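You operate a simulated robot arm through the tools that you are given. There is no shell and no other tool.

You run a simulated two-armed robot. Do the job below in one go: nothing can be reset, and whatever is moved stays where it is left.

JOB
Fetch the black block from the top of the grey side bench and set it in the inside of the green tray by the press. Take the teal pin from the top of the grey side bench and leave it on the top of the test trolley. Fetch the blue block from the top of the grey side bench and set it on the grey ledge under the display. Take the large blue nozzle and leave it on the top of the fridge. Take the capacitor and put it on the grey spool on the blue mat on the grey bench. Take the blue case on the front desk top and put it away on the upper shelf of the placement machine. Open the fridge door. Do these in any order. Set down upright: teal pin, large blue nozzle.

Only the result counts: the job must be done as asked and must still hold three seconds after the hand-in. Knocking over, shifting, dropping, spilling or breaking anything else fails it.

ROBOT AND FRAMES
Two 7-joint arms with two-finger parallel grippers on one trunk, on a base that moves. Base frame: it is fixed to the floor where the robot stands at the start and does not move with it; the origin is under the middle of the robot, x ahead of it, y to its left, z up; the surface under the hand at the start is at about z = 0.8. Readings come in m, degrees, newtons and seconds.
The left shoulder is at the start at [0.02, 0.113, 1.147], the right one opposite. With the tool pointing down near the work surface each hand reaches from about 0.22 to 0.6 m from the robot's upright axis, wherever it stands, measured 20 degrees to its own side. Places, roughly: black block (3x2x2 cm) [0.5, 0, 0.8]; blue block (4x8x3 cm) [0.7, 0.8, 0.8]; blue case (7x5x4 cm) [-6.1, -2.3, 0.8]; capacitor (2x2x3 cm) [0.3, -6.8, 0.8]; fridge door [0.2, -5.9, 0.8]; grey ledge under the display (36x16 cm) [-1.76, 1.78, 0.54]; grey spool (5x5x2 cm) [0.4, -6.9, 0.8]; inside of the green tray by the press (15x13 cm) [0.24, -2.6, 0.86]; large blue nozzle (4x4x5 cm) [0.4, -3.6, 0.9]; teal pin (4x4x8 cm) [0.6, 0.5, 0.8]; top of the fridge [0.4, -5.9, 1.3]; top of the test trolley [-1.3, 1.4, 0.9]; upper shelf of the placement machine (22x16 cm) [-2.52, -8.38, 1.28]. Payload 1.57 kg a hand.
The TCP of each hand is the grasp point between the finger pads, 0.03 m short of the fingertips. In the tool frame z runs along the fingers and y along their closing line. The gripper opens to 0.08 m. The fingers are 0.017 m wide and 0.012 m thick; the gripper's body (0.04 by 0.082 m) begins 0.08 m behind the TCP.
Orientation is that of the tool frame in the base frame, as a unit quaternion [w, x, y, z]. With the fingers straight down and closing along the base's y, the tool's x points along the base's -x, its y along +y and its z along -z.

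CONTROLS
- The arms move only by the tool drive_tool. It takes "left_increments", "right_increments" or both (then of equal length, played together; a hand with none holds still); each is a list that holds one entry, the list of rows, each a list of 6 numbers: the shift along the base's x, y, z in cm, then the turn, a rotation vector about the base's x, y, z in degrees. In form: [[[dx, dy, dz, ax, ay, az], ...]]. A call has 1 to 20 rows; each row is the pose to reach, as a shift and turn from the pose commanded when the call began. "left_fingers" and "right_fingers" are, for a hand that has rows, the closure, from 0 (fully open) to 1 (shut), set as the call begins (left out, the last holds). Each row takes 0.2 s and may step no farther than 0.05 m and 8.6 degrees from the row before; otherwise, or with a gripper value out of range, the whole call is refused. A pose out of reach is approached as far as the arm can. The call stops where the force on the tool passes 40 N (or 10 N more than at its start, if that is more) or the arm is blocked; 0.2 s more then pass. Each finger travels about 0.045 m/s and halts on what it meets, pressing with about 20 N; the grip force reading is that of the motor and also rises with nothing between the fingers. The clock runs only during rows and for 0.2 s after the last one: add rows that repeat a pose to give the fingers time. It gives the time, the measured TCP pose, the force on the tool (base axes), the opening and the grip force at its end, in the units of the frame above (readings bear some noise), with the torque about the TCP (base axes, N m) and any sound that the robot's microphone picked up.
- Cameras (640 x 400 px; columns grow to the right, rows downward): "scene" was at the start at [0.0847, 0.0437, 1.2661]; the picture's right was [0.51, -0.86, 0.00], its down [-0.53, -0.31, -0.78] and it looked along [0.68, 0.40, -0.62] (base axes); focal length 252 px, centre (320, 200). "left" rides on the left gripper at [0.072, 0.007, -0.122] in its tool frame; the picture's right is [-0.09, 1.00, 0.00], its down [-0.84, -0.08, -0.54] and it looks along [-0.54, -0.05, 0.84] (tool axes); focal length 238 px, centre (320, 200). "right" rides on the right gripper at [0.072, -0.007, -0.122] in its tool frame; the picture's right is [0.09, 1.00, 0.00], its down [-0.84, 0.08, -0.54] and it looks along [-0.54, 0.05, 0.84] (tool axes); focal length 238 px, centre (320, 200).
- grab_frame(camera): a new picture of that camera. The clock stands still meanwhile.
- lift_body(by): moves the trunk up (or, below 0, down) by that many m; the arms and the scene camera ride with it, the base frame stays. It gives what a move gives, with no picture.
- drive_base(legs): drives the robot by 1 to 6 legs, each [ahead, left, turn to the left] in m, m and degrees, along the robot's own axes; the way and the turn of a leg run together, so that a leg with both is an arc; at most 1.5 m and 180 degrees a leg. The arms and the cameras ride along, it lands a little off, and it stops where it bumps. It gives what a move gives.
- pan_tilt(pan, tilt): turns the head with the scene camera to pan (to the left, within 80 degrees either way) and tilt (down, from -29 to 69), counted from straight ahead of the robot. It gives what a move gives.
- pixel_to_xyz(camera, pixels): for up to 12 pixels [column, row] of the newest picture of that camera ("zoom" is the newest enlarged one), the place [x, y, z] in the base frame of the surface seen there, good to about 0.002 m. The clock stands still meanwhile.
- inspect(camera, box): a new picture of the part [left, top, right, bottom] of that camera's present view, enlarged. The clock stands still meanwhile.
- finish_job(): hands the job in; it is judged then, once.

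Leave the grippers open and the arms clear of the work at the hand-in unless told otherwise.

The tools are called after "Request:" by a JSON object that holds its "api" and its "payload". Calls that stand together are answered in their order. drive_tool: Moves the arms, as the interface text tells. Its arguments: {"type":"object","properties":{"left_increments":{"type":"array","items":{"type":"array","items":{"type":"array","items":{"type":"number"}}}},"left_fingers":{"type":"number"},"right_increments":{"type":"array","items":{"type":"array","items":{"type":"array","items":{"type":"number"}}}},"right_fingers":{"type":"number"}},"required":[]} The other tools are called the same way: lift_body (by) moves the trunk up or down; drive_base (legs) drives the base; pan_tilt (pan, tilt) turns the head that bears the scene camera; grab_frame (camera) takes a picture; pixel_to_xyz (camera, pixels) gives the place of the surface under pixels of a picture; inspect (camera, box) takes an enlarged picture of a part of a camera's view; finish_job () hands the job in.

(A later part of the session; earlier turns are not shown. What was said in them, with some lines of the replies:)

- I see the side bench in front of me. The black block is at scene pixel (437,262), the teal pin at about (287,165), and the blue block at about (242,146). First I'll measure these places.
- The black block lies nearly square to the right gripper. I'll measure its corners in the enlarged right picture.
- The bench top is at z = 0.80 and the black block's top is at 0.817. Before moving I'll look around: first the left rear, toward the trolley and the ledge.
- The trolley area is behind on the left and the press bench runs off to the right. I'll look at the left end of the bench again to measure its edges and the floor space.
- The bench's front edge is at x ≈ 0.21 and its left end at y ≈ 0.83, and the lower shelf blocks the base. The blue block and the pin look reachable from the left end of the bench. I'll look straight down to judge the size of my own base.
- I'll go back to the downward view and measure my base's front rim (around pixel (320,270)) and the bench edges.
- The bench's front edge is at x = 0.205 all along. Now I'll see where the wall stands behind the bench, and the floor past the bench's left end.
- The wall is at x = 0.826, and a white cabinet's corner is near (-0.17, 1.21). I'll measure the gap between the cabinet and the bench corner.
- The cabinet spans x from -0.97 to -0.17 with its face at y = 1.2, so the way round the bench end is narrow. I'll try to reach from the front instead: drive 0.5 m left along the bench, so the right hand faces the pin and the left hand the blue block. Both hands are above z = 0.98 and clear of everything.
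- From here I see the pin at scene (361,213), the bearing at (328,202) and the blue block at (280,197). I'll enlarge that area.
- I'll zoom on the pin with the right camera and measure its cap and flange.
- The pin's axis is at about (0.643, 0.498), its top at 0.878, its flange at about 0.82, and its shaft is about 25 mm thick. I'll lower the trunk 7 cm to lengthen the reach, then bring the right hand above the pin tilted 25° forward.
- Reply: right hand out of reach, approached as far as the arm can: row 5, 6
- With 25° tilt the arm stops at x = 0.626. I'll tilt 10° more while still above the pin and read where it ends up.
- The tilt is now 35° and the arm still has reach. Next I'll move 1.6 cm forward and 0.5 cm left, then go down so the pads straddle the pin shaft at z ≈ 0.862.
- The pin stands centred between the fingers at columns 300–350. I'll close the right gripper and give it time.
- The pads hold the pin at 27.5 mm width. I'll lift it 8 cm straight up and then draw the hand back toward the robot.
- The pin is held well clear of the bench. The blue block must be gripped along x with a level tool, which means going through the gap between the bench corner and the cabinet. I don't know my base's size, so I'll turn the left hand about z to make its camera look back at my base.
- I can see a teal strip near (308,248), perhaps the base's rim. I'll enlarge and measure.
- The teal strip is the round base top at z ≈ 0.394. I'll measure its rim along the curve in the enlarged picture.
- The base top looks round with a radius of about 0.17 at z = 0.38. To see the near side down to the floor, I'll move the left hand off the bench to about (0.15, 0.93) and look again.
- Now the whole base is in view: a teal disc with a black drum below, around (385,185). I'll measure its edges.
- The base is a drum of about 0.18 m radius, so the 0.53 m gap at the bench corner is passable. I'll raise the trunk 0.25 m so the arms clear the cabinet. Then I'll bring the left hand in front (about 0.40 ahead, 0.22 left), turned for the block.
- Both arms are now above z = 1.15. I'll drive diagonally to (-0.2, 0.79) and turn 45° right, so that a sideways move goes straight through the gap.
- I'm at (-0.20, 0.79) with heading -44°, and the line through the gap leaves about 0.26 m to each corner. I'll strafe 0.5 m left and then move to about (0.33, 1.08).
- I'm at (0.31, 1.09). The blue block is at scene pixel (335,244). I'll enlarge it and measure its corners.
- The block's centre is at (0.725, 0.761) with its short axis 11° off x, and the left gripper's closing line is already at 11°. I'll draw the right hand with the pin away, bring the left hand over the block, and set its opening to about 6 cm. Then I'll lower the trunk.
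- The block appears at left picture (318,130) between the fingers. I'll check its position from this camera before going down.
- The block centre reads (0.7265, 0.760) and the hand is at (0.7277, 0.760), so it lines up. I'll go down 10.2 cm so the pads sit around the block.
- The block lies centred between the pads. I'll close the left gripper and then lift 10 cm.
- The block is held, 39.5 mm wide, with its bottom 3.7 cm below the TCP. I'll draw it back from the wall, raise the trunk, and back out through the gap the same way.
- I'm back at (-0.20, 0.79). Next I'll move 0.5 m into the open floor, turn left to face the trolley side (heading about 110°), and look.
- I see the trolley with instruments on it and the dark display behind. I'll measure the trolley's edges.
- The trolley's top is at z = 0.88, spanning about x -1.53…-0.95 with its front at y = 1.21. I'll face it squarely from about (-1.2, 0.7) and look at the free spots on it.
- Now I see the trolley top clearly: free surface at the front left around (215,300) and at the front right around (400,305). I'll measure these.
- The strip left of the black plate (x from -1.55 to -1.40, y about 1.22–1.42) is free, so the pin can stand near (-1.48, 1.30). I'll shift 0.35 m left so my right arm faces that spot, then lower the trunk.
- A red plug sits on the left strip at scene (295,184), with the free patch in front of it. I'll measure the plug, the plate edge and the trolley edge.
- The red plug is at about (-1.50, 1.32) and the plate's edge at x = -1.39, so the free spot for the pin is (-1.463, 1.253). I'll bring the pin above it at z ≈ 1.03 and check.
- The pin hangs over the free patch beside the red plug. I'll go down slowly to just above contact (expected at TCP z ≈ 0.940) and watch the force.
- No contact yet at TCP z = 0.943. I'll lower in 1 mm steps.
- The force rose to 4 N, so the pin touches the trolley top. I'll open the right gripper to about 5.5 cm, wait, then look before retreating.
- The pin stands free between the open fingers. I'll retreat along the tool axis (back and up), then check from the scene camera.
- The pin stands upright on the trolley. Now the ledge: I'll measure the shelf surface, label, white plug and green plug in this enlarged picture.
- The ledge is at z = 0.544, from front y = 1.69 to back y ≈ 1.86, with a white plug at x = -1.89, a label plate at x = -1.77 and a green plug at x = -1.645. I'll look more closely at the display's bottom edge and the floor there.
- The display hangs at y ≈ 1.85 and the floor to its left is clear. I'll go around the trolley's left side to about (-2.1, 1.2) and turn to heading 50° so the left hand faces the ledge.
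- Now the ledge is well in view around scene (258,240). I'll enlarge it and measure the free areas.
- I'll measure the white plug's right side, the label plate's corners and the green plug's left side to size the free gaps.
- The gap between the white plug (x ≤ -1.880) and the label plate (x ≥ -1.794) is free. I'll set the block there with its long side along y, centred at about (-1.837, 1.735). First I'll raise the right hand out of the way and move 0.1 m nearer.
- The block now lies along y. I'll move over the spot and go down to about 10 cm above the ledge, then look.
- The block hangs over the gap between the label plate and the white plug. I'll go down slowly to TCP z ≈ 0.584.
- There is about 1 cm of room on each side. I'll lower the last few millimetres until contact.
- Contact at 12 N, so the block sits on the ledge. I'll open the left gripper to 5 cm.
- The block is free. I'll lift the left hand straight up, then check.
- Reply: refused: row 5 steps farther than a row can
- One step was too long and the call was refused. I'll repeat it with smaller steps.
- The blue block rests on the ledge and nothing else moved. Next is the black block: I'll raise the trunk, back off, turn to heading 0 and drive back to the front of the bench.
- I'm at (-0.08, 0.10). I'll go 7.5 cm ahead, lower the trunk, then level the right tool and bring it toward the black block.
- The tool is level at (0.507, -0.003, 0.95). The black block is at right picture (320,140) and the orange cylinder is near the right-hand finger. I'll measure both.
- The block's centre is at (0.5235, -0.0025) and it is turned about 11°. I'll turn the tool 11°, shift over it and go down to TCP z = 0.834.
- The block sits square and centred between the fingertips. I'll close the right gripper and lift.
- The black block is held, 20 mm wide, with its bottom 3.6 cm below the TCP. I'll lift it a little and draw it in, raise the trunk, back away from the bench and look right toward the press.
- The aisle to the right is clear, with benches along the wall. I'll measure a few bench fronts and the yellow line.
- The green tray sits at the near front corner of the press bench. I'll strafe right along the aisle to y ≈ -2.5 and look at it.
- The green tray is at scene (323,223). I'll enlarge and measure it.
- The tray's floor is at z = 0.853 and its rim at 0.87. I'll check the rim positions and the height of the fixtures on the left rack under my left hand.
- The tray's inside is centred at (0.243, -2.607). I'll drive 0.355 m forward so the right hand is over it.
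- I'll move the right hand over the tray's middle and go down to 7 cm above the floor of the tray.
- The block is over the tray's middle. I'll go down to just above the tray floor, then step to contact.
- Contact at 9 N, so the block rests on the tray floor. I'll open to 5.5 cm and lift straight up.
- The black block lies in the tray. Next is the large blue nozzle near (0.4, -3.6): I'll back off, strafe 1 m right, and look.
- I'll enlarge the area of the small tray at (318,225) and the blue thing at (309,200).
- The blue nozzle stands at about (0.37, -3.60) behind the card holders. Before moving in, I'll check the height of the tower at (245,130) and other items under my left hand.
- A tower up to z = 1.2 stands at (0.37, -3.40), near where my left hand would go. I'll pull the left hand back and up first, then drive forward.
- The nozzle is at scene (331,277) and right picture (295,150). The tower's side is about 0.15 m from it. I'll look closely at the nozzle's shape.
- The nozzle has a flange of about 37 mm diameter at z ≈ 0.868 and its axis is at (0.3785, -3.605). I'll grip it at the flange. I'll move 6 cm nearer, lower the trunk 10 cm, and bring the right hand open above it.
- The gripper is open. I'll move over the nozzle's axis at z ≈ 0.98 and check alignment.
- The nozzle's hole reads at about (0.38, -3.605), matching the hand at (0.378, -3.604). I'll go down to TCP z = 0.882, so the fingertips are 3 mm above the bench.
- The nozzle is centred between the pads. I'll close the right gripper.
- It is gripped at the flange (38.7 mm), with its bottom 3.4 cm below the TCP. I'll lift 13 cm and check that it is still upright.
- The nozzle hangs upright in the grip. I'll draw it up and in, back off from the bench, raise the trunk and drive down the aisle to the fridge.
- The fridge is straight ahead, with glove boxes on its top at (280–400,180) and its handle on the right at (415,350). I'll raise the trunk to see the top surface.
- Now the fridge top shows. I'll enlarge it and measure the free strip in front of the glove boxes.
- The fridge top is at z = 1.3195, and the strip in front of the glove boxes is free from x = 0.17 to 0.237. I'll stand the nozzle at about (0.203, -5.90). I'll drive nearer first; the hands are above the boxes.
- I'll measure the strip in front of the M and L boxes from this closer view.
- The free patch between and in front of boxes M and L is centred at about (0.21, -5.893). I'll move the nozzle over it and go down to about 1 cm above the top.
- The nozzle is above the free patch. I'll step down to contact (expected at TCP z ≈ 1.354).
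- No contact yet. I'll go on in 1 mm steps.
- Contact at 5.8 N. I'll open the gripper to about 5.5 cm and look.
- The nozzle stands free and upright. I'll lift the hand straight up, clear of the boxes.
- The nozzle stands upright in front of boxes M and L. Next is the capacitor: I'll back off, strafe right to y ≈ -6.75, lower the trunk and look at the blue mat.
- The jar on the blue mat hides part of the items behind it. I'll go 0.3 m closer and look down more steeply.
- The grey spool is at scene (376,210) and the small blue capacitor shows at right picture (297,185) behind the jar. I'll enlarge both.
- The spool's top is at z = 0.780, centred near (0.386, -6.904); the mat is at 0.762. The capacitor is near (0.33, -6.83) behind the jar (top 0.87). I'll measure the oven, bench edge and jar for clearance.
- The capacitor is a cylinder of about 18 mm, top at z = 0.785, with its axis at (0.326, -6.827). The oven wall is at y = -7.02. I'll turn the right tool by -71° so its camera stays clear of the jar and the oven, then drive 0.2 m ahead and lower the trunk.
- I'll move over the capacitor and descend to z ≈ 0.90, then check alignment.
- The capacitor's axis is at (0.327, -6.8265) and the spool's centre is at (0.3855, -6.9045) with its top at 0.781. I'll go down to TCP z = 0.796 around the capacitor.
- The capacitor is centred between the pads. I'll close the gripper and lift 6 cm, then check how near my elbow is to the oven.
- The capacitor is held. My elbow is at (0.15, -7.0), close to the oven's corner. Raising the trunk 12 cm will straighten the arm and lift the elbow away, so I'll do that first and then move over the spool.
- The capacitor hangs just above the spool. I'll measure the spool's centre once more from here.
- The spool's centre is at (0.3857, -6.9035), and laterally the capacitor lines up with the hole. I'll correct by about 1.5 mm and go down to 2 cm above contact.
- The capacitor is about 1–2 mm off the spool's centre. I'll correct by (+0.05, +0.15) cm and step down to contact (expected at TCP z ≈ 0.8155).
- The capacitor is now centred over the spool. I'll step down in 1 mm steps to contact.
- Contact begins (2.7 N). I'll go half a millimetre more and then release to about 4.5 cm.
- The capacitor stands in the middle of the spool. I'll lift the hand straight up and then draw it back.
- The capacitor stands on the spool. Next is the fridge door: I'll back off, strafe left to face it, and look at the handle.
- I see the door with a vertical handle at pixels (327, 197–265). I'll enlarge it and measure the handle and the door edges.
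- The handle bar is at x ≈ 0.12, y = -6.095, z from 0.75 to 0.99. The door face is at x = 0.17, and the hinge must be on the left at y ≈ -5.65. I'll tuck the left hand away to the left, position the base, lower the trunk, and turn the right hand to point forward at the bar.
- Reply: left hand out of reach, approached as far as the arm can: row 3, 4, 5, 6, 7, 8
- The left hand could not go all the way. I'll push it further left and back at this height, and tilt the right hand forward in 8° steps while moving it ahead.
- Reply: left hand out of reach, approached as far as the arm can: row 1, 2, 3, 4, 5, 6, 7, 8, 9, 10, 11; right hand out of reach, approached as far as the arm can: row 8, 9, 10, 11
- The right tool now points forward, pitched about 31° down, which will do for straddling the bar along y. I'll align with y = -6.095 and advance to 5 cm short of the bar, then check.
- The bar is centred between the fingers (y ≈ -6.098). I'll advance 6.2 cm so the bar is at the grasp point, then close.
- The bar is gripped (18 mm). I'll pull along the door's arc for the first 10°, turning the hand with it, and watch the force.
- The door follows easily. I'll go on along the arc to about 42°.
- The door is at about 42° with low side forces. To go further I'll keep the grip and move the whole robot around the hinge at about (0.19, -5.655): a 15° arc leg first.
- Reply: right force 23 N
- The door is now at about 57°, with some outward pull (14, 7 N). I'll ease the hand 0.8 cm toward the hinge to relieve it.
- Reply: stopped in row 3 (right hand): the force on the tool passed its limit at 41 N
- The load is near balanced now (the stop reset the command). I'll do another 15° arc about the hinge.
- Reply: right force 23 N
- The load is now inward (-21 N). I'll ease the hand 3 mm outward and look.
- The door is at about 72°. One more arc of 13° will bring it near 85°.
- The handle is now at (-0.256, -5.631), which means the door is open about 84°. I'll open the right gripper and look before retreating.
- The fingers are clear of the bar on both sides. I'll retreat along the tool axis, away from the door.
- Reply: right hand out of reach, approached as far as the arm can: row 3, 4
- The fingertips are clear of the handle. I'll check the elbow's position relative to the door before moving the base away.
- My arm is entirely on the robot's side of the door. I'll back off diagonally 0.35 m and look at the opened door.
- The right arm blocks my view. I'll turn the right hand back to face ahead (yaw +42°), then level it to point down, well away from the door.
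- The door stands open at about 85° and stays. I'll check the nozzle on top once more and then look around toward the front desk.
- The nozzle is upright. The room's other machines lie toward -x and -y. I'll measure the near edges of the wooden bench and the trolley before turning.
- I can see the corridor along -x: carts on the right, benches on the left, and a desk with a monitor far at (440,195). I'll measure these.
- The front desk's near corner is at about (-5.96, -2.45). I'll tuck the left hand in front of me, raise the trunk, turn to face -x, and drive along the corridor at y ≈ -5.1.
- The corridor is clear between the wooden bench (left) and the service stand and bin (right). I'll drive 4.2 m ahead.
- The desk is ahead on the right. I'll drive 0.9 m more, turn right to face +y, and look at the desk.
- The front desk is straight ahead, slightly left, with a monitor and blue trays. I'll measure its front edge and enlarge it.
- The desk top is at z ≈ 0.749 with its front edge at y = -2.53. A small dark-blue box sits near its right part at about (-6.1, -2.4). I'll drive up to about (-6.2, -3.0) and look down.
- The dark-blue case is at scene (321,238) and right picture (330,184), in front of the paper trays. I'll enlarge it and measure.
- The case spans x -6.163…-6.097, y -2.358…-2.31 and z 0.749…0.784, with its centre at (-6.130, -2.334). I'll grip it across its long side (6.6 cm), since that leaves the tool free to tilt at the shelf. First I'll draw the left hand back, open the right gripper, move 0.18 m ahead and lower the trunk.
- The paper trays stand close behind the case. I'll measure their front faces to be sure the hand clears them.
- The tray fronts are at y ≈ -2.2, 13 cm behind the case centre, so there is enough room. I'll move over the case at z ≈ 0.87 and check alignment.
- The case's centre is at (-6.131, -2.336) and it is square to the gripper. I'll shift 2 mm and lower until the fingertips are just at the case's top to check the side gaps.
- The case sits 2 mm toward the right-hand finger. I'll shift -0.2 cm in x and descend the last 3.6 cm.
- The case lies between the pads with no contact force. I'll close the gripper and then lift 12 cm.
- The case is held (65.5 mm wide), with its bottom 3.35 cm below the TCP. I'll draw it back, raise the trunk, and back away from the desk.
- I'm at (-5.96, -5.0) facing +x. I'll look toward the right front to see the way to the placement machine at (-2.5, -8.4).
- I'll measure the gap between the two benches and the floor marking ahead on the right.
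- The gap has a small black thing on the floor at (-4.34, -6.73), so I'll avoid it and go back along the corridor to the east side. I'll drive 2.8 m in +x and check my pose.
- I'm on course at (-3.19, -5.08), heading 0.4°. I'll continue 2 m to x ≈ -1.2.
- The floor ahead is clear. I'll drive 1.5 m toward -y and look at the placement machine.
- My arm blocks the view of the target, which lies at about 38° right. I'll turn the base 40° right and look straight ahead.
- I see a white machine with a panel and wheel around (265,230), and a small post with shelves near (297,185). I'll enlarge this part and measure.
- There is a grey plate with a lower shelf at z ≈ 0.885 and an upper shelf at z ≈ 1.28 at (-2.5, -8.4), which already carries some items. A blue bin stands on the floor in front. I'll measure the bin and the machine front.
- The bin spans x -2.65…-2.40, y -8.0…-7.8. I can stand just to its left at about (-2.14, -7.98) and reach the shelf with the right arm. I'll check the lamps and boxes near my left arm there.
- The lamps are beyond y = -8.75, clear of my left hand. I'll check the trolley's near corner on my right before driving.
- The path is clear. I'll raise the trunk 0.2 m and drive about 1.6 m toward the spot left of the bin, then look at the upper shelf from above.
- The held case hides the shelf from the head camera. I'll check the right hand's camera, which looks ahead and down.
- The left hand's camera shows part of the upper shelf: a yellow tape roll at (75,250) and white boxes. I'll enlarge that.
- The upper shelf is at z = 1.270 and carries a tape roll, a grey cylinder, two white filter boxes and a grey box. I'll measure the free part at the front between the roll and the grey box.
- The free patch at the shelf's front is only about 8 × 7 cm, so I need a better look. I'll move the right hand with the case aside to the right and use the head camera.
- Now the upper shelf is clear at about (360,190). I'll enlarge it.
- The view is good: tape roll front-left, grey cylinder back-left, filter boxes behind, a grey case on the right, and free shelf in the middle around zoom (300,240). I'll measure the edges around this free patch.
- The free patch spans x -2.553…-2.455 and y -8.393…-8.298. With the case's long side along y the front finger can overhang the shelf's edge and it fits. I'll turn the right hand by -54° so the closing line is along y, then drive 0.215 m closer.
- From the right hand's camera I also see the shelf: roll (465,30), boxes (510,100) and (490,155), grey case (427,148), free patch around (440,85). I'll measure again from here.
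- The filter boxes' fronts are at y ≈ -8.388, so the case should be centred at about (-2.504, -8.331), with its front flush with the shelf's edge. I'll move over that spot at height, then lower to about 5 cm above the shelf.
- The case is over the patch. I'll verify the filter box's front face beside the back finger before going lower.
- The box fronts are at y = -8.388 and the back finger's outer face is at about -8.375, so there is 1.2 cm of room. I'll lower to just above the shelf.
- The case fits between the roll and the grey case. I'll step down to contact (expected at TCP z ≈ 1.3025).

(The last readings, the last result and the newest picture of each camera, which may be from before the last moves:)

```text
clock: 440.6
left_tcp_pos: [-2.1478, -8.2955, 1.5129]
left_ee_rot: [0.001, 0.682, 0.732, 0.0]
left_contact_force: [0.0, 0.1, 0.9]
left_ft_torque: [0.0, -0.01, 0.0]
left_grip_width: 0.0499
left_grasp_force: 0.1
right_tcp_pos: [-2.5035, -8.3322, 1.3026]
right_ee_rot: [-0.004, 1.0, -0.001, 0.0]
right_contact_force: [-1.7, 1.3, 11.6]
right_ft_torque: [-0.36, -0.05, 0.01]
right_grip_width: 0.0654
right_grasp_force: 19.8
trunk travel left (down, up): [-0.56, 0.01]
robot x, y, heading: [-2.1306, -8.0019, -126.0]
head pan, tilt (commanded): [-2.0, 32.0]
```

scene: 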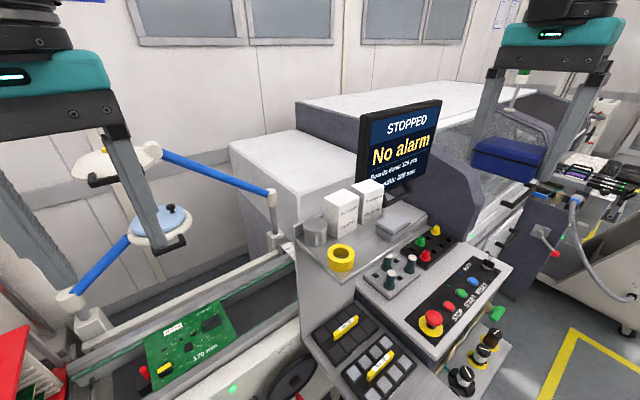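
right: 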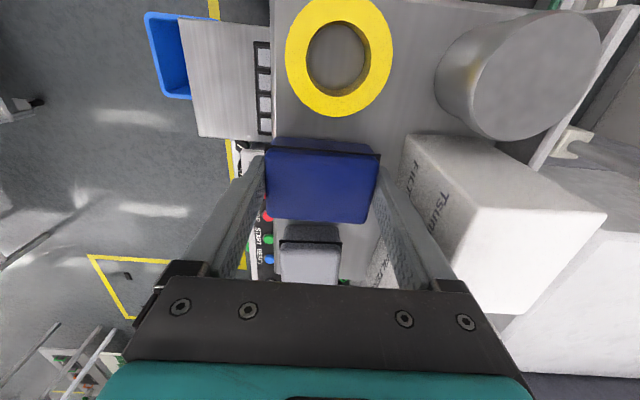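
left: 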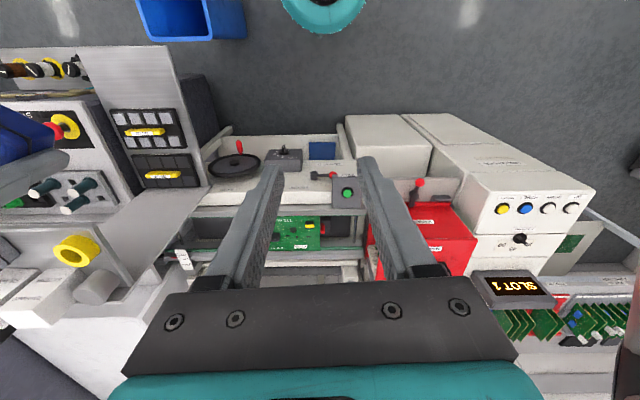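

Contact at 11.6 N, so the case rests on the shelf. I'll open the gripper slightly, to about 7.2 cm (3 mm per side).

Request:
{"api": "drive_tool", "payload": {"right_increments": [[[0, 0, 0.1, 0, 0, 0], [0, 0, 0.1, 0, 0, 0], [0, 0, 0.1, 0, 0, 0], [0, 0, 0.1, 0, 0, 0]]], "right_fingers": 0.1}}

Request:
{"api": "grab_frame", "payload": {"camera": "right"}}

```text
clock: 441.6
left_tcp_pos: [-2.1484, -8.2964, 1.5138]
left_ee_rot: [0.0, 0.682, 0.731, -0.001]
left_contact_force: [0.0, 0.0, -0.4]
left_ft_torque: [0.02, 0.01, -0.02]
left_grip_width: 0.0496
left_grasp_force: 0.1
right_tcp_pos: [-2.5034, -8.3321, 1.3027]
right_ee_rot: [-0.006, 1.0, 0.0, 0.0]
right_contact_force: [0.4, -0.2, 0.5]
right_ft_torque: [0.0, 0.01, -0.05]
right_grip_width: 0.0721
right_grasp_force: 0.1
trunk travel left (down, up): [-0.56, 0.01]
robot x, y, heading: [-2.1247, -7.9981, -125.9]
head pan, tilt (commanded): [-2.0, 32.0]
```

```text
taken
```

right: 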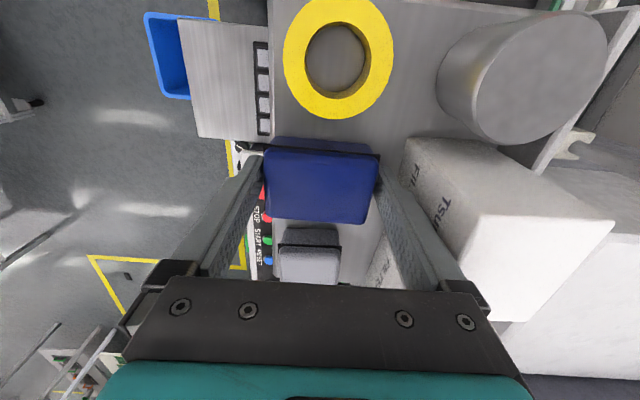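

The fingers are free of the case. I'll lift straight up slowly and check that the case stays.

Request:
{"api": "drive_tool", "payload": {"right_increments": [[[0, 0, 1, 0, 0, 0], [0, 0, 2.5, 0, 0, 0], [0, 0, 4.5, 0, 0, 0], [0, 0, 8, 0, 0, 0], [0, 0, 12, 0, 0, 0], [0, 0, 16, 0, 0, 0]]]}}

Request:
{"api": "grab_frame", "payload": {"camera": "right"}}

Request:
{"api": "inspect", "payload": {"camera": "scene", "box": [265, 130, 445, 280]}}

```text
clock: 443.0
left_tcp_pos: [-2.1465, -8.2962, 1.5121]
left_ee_rot: [0.0, 0.682, 0.731, 0.0]
left_contact_force: [0.2, -0.8, 0.8]
left_ft_torque: [0.02, 0.03, 0.04]
left_grip_width: 0.0499
left_grasp_force: 0.1
right_tcp_pos: [-2.5032, -8.3302, 1.4618]
right_ee_rot: [-0.007, 1.0, 0.0, 0.001]
right_contact_force: [0.0, -0.9, -0.5]
right_ft_torque: [-0.01, 0.04, 0.0]
right_grip_width: 0.0715
right_grasp_force: 0.1
trunk travel left (down, up): [-0.56, 0.01]
robot x, y, heading: [-2.1262, -7.9983, -126.1]
head pan, tilt (commanded): [-2.0, 32.0]
```

```text
taken
```

right: 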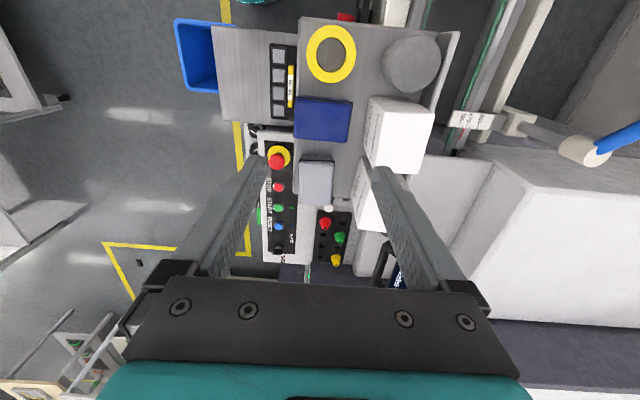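

```text
2.67 times, centred on (355, 205) of scene
```

zoom: 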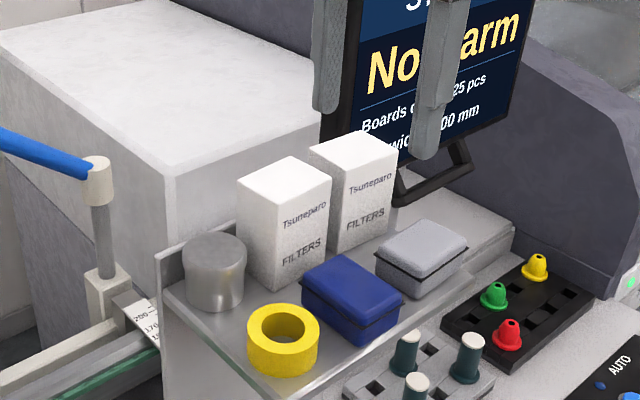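

The blue case sits on the upper shelf between the roll and the grey case, with nothing else moved. I'll check its front edge against the shelf's front edge.

Request:
{"api": "pixel_to_xyz", "payload": {"camera": "right", "pixels": [[297, 120], [349, 120], [323, 118], [300, 60], [302, 90], [299, 150], [298, 100]]}}

Request:
{"api": "pixel_to_xyz", "payload": {"camera": "zoom", "pixels": [[365, 342], [400, 318], [335, 325], [360, 320], [305, 285], [350, 262]]}}

```text
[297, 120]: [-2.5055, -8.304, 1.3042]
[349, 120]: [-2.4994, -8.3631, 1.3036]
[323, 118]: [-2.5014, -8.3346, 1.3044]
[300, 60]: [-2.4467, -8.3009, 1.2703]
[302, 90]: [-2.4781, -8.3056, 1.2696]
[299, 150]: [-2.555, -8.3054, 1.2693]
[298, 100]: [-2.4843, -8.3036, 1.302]
```

```text
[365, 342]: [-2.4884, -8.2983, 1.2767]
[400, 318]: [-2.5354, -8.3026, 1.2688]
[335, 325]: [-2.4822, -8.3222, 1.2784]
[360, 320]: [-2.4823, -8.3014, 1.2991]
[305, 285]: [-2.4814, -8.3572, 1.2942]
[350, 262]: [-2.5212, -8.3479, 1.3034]
```

The case's front is flush with the shelf's edge (y ≈ -8.298) and fully supported. I'll open both grippers fully, draw the right hand back over open space, and back the base away.

Request:
{"api": "drive_tool", "payload": {"right_increments": [[[0, 1, 3, 0, 0, 0], [0, 4, 5, 0, 0, 0], [0, 8, 6, 0, 0, 0], [0, 12, 6, 0, 0, 0], [0, 16, 6, 0, 0, 0]]]}}

Request:
{"api": "drive_base", "payload": {"legs": [[-0.6, 0, 0]]}}

Request:
{"api": "grab_frame", "payload": {"camera": "scene"}}

```text
clock: 444.2
left_tcp_pos: [-2.1477, -8.2952, 1.5135]
left_ee_rot: [0.002, 0.682, 0.731, -0.001]
left_contact_force: [0.9, -0.5, -0.6]
left_ft_torque: [-0.04, 0.03, -0.05]
left_grip_width: 0.0498
left_grasp_force: 0.0
right_tcp_pos: [-2.5039, -8.1701, 1.5217]
right_ee_rot: [-0.006, 1.0, 0.0, 0.001]
right_contact_force: [0.2, 0.3, 0.0]
right_ft_torque: [-0.04, 0.01, 0.03]
right_grip_width: 0.0721
right_grasp_force: 0.1
trunk travel left (down, up): [-0.56, 0.01]
robot x, y, heading: [-2.1308, -7.9985, -125.9]
head pan, tilt (commanded): [-2.0, 32.0]
```

```text
clock: 447.6
left_tcp_pos: [-1.7978, -7.815, 1.5127]
left_ee_rot: [0.001, 0.682, 0.731, -0.001]
left_contact_force: [0.2, -0.8, 0.5]
left_ft_torque: [-0.01, 0.01, -0.03]
left_grip_width: 0.0499
left_grasp_force: 0.1
right_tcp_pos: [-2.1542, -7.6915, 1.5234]
right_ee_rot: [-0.006, 1.0, -0.001, -0.001]
right_contact_force: [0.0, 0.8, 1.3]
right_ft_torque: [0.0, 0.01, 0.05]
right_grip_width: 0.0721
right_grasp_force: 0.0
trunk travel left (down, up): [-0.56, 0.01]
robot x, y, heading: [-1.7788, -7.5177, -126.3]
head pan, tilt (commanded): [-2.0, 32.0]
```

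```text
taken
```

scene: 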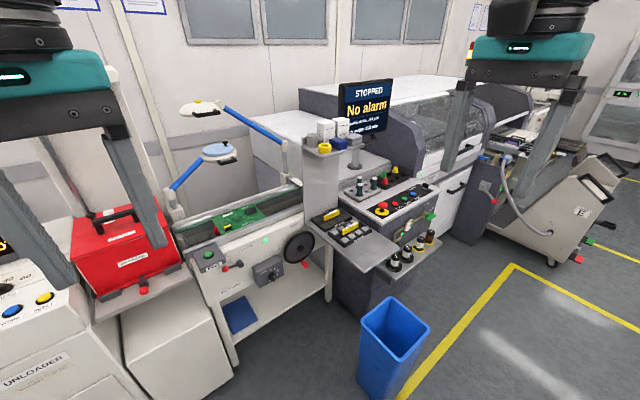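

All is in place at the machine. For a last check I'll back off further and turn to see the fridge door, the nozzle and the capacitor.

Request:
{"api": "drive_base", "payload": {"legs": [[-0.95, 0, 0], [0, 0, 125]]}}

Request:
{"api": "pan_tilt", "payload": {"pan": 25, "tilt": 18}}

Request:
{"api": "grab_frame", "payload": {"camera": "scene"}}

```text
clock: 457.6
left_tcp_pos: [-0.9634, -6.6015, 1.5119]
left_ee_rot: [0.0, -0.32, 0.947, 0.0]
left_contact_force: [-0.1, -0.1, 0.2]
left_ft_torque: [0.01, -0.01, 0.04]
left_grip_width: 0.05
left_grasp_force: 0.2
right_tcp_pos: [-0.8696, -6.9651, 1.5217]
right_ee_rot: [-0.003, 0.474, 0.88, -0.006]
right_contact_force: [0.7, 0.2, -0.1]
right_ft_torque: [-0.01, 0.02, 0.02]
right_grip_width: 0.072
right_grasp_force: 0.0
trunk travel left (down, up): [-0.56, 0.01]
robot x, y, heading: [-1.2247, -6.7466, -2.5]
head pan, tilt (commanded): [-2.0, 32.0]
```

```text
clock: 458.5
left_tcp_pos: [-0.9628, -6.6011, 1.5124]
left_ee_rot: [0.0, -0.321, 0.947, 0.0]
left_contact_force: [0.4, 0.1, -0.3]
left_ft_torque: [0.02, -0.01, -0.01]
left_grip_width: 0.0501
left_grasp_force: 0.0
right_tcp_pos: [-0.8716, -6.9651, 1.5222]
right_ee_rot: [-0.003, 0.474, 0.88, -0.006]
right_contact_force: [-0.1, 0.7, -0.3]
right_ft_torque: [0.03, 0.03, -0.03]
right_grip_width: 0.0721
right_grasp_force: 0.0
trunk travel left (down, up): [-0.56, 0.01]
robot x, y, heading: [-1.223, -6.7463, -2.4]
head pan, tilt (commanded): [25.0, 18.0]
```

```text
taken
```

scene: 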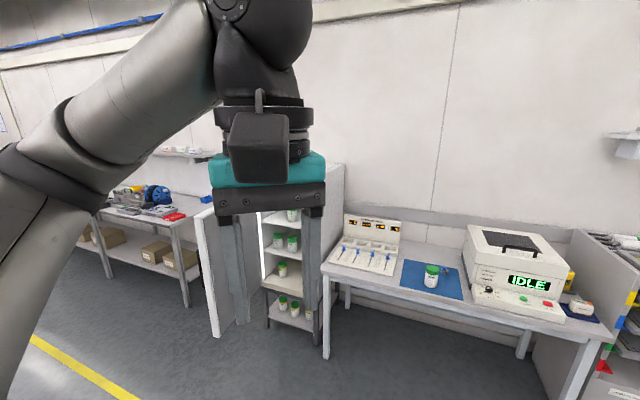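

The fridge stands open with its lit inside visible. I'll enlarge the mat with the capacitor, and move a little left so the hand no longer hides the fridge top.

Request:
{"api": "inspect", "payload": {"camera": "scene", "box": [390, 245, 480, 300]}}

Request:
{"api": "drive_base", "payload": {"legs": [[0, 0, 30]]}}

Request:
{"api": "pan_tilt", "payload": {"pan": -3, "tilt": 15}}

Request:
{"api": "grab_frame", "payload": {"camera": "scene"}}

```text
7.11 times, centred on (435, 272) of scene
```

zoom: 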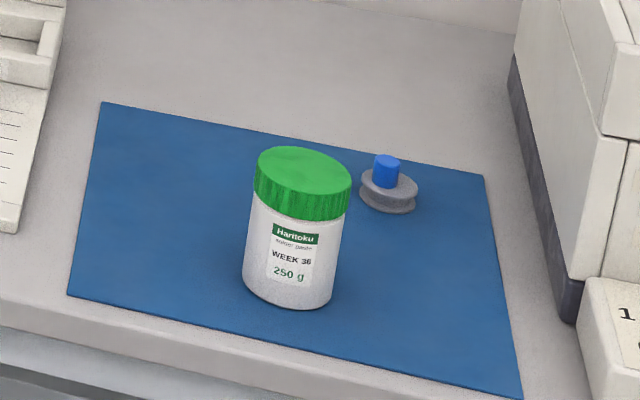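

```text
clock: 460.4
left_tcp_pos: [-1.0686, -6.4912, 1.5134]
left_ee_rot: [0.001, -0.552, 0.834, 0.0]
left_contact_force: [0.2, -1.2, -0.5]
left_ft_torque: [0.05, 0.05, 0.03]
left_grip_width: 0.05
left_grasp_force: 0.1
right_tcp_pos: [-0.8095, -6.7623, 1.5221]
right_ee_rot: [-0.002, 0.233, 0.973, -0.007]
right_contact_force: [-0.2, 0.9, 0.1]
right_ft_torque: [-0.01, -0.03, 0.03]
right_grip_width: 0.072
right_grasp_force: 0.1
trunk travel left (down, up): [-0.56, 0.01]
robot x, y, heading: [-1.2253, -6.7462, 27.1]
head pan, tilt (commanded): [25.0, 18.0]
```

```text
clock: 461.3
left_tcp_pos: [-1.0696, -6.4927, 1.5133]
left_ee_rot: [0.001, -0.551, 0.834, 0.001]
left_contact_force: [0.2, -0.9, -0.2]
left_ft_torque: [-0.03, -0.01, -0.01]
left_grip_width: 0.0499
left_grasp_force: 0.0
right_tcp_pos: [-0.8082, -6.7628, 1.5215]
right_ee_rot: [-0.001, 0.233, 0.972, -0.006]
right_contact_force: [-0.9, 0.4, -0.1]
right_ft_torque: [0.0, 0.01, -0.02]
right_grip_width: 0.0719
right_grasp_force: 0.0
trunk travel left (down, up): [-0.56, 0.01]
robot x, y, heading: [-1.2221, -6.7443, 26.9]
head pan, tilt (commanded): [-3.0, 15.0]
```

```text
taken
```

scene: 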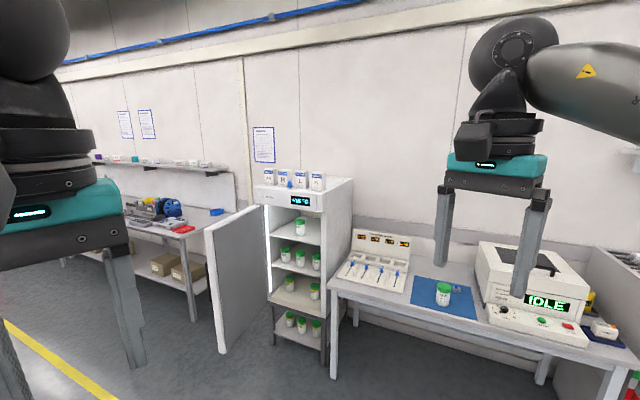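

The door is wide open and the capacitor stands on the spool. I'll check the nozzle on the fridge top.

Request:
{"api": "inspect", "payload": {"camera": "scene", "box": [245, 155, 365, 230]}}

Request:
{"api": "drive_tool", "payload": {"left_increments": [[[0, 0, 0, 0, 0, 0], [0, 0, 0, 0, 0, 0], [0, 0, 0, 0, 0, 0], [0, 0, 0, 0, 0, 0]]], "right_increments": [[[0, 0, 0, 0, 0, 0], [0, 0, 0, 0, 0, 0], [0, 0, 0, 0, 0, 0], [0, 0, 0, 0, 0, 0]]], "left_fingers": 0, "right_fingers": 0}}

```text
5.33 times, centred on (305, 192) of scene
```

zoom: 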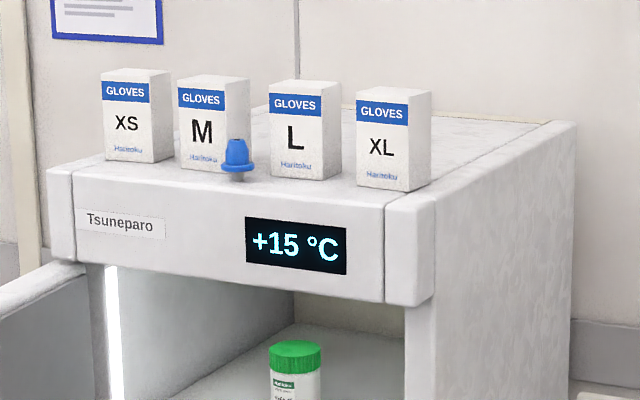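

```text
clock: 462.3
left_tcp_pos: [-1.0692, -6.491, 1.5131]
left_ee_rot: [0.001, -0.552, 0.834, 0.0]
left_contact_force: [-0.1, 0.1, 0.0]
left_ft_torque: [-0.02, 0.03, 0.02]
left_grip_width: 0.08
left_grasp_force: 0.0
right_tcp_pos: [-0.8066, -6.7623, 1.5229]
right_ee_rot: [-0.002, 0.234, 0.972, -0.007]
right_contact_force: [0.2, -1.1, 0.0]
right_ft_torque: [-0.02, -0.02, -0.01]
right_grip_width: 0.0796
right_grasp_force: 0.0
trunk travel left (down, up): [-0.56, 0.01]
robot x, y, heading: [-1.2248, -6.7486, 27.2]
head pan, tilt (commanded): [-3.0, 15.0]
```

Both grippers are open, both arms are clear, and the nozzle stands upright on the fridge.

- **Black block:** in the green tray by the press
- **Teal pin:** upright on the test trolley
- **Blue block:** on the grey ledge under the display
- **Large blue nozzle:** upright on top of the fridge
- **Capacitor:** on the grey spool
- **Blue case:** on the upper shelf of the placement machine
- **Fridge door:** open about 84°

I re-checked the nozzle, capacitor and door just now. The other items were last seen in place when I left them. I'm handing the job in.

Request:
{"api": "finish_job", "payload": {}}

```text
The job is handed in.
```

I finished all seven parts of the job and handed it in; I don't have the judge's result. I re-checked the nozzle, capacitor and door just before the hand-in. The other items were last seen in place when I left them.

| Item | Where it is now |
|---|---|
| Black block | On the floor of the green tray by the press, near the middle |
| Teal pin | Upright on the test trolley, in the free strip left of the black plate |
| Blue block | On the grey ledge, between the white plug and the label plate |
| Large blue nozzle | Upright on the fridge top, in front of glove boxes M and L |
| Capacitor | Standing in the middle of the grey spool on the blue mat |
| Blue case | On the placement machine's upper shelf, between the tape roll and the grey case |
| Fridge door | Open about 84° and staying there |

- **Blue case:** its front is flush with the shelf's front edge, because the free patch there was small. It is fully supported.
- **Fridge temperature:** with the door open as asked, the display had risen from +5 °C to +15 °C by my last look.

I saw nothing else knocked over or shifted. Both grippers are open and both arms are clear of the work.
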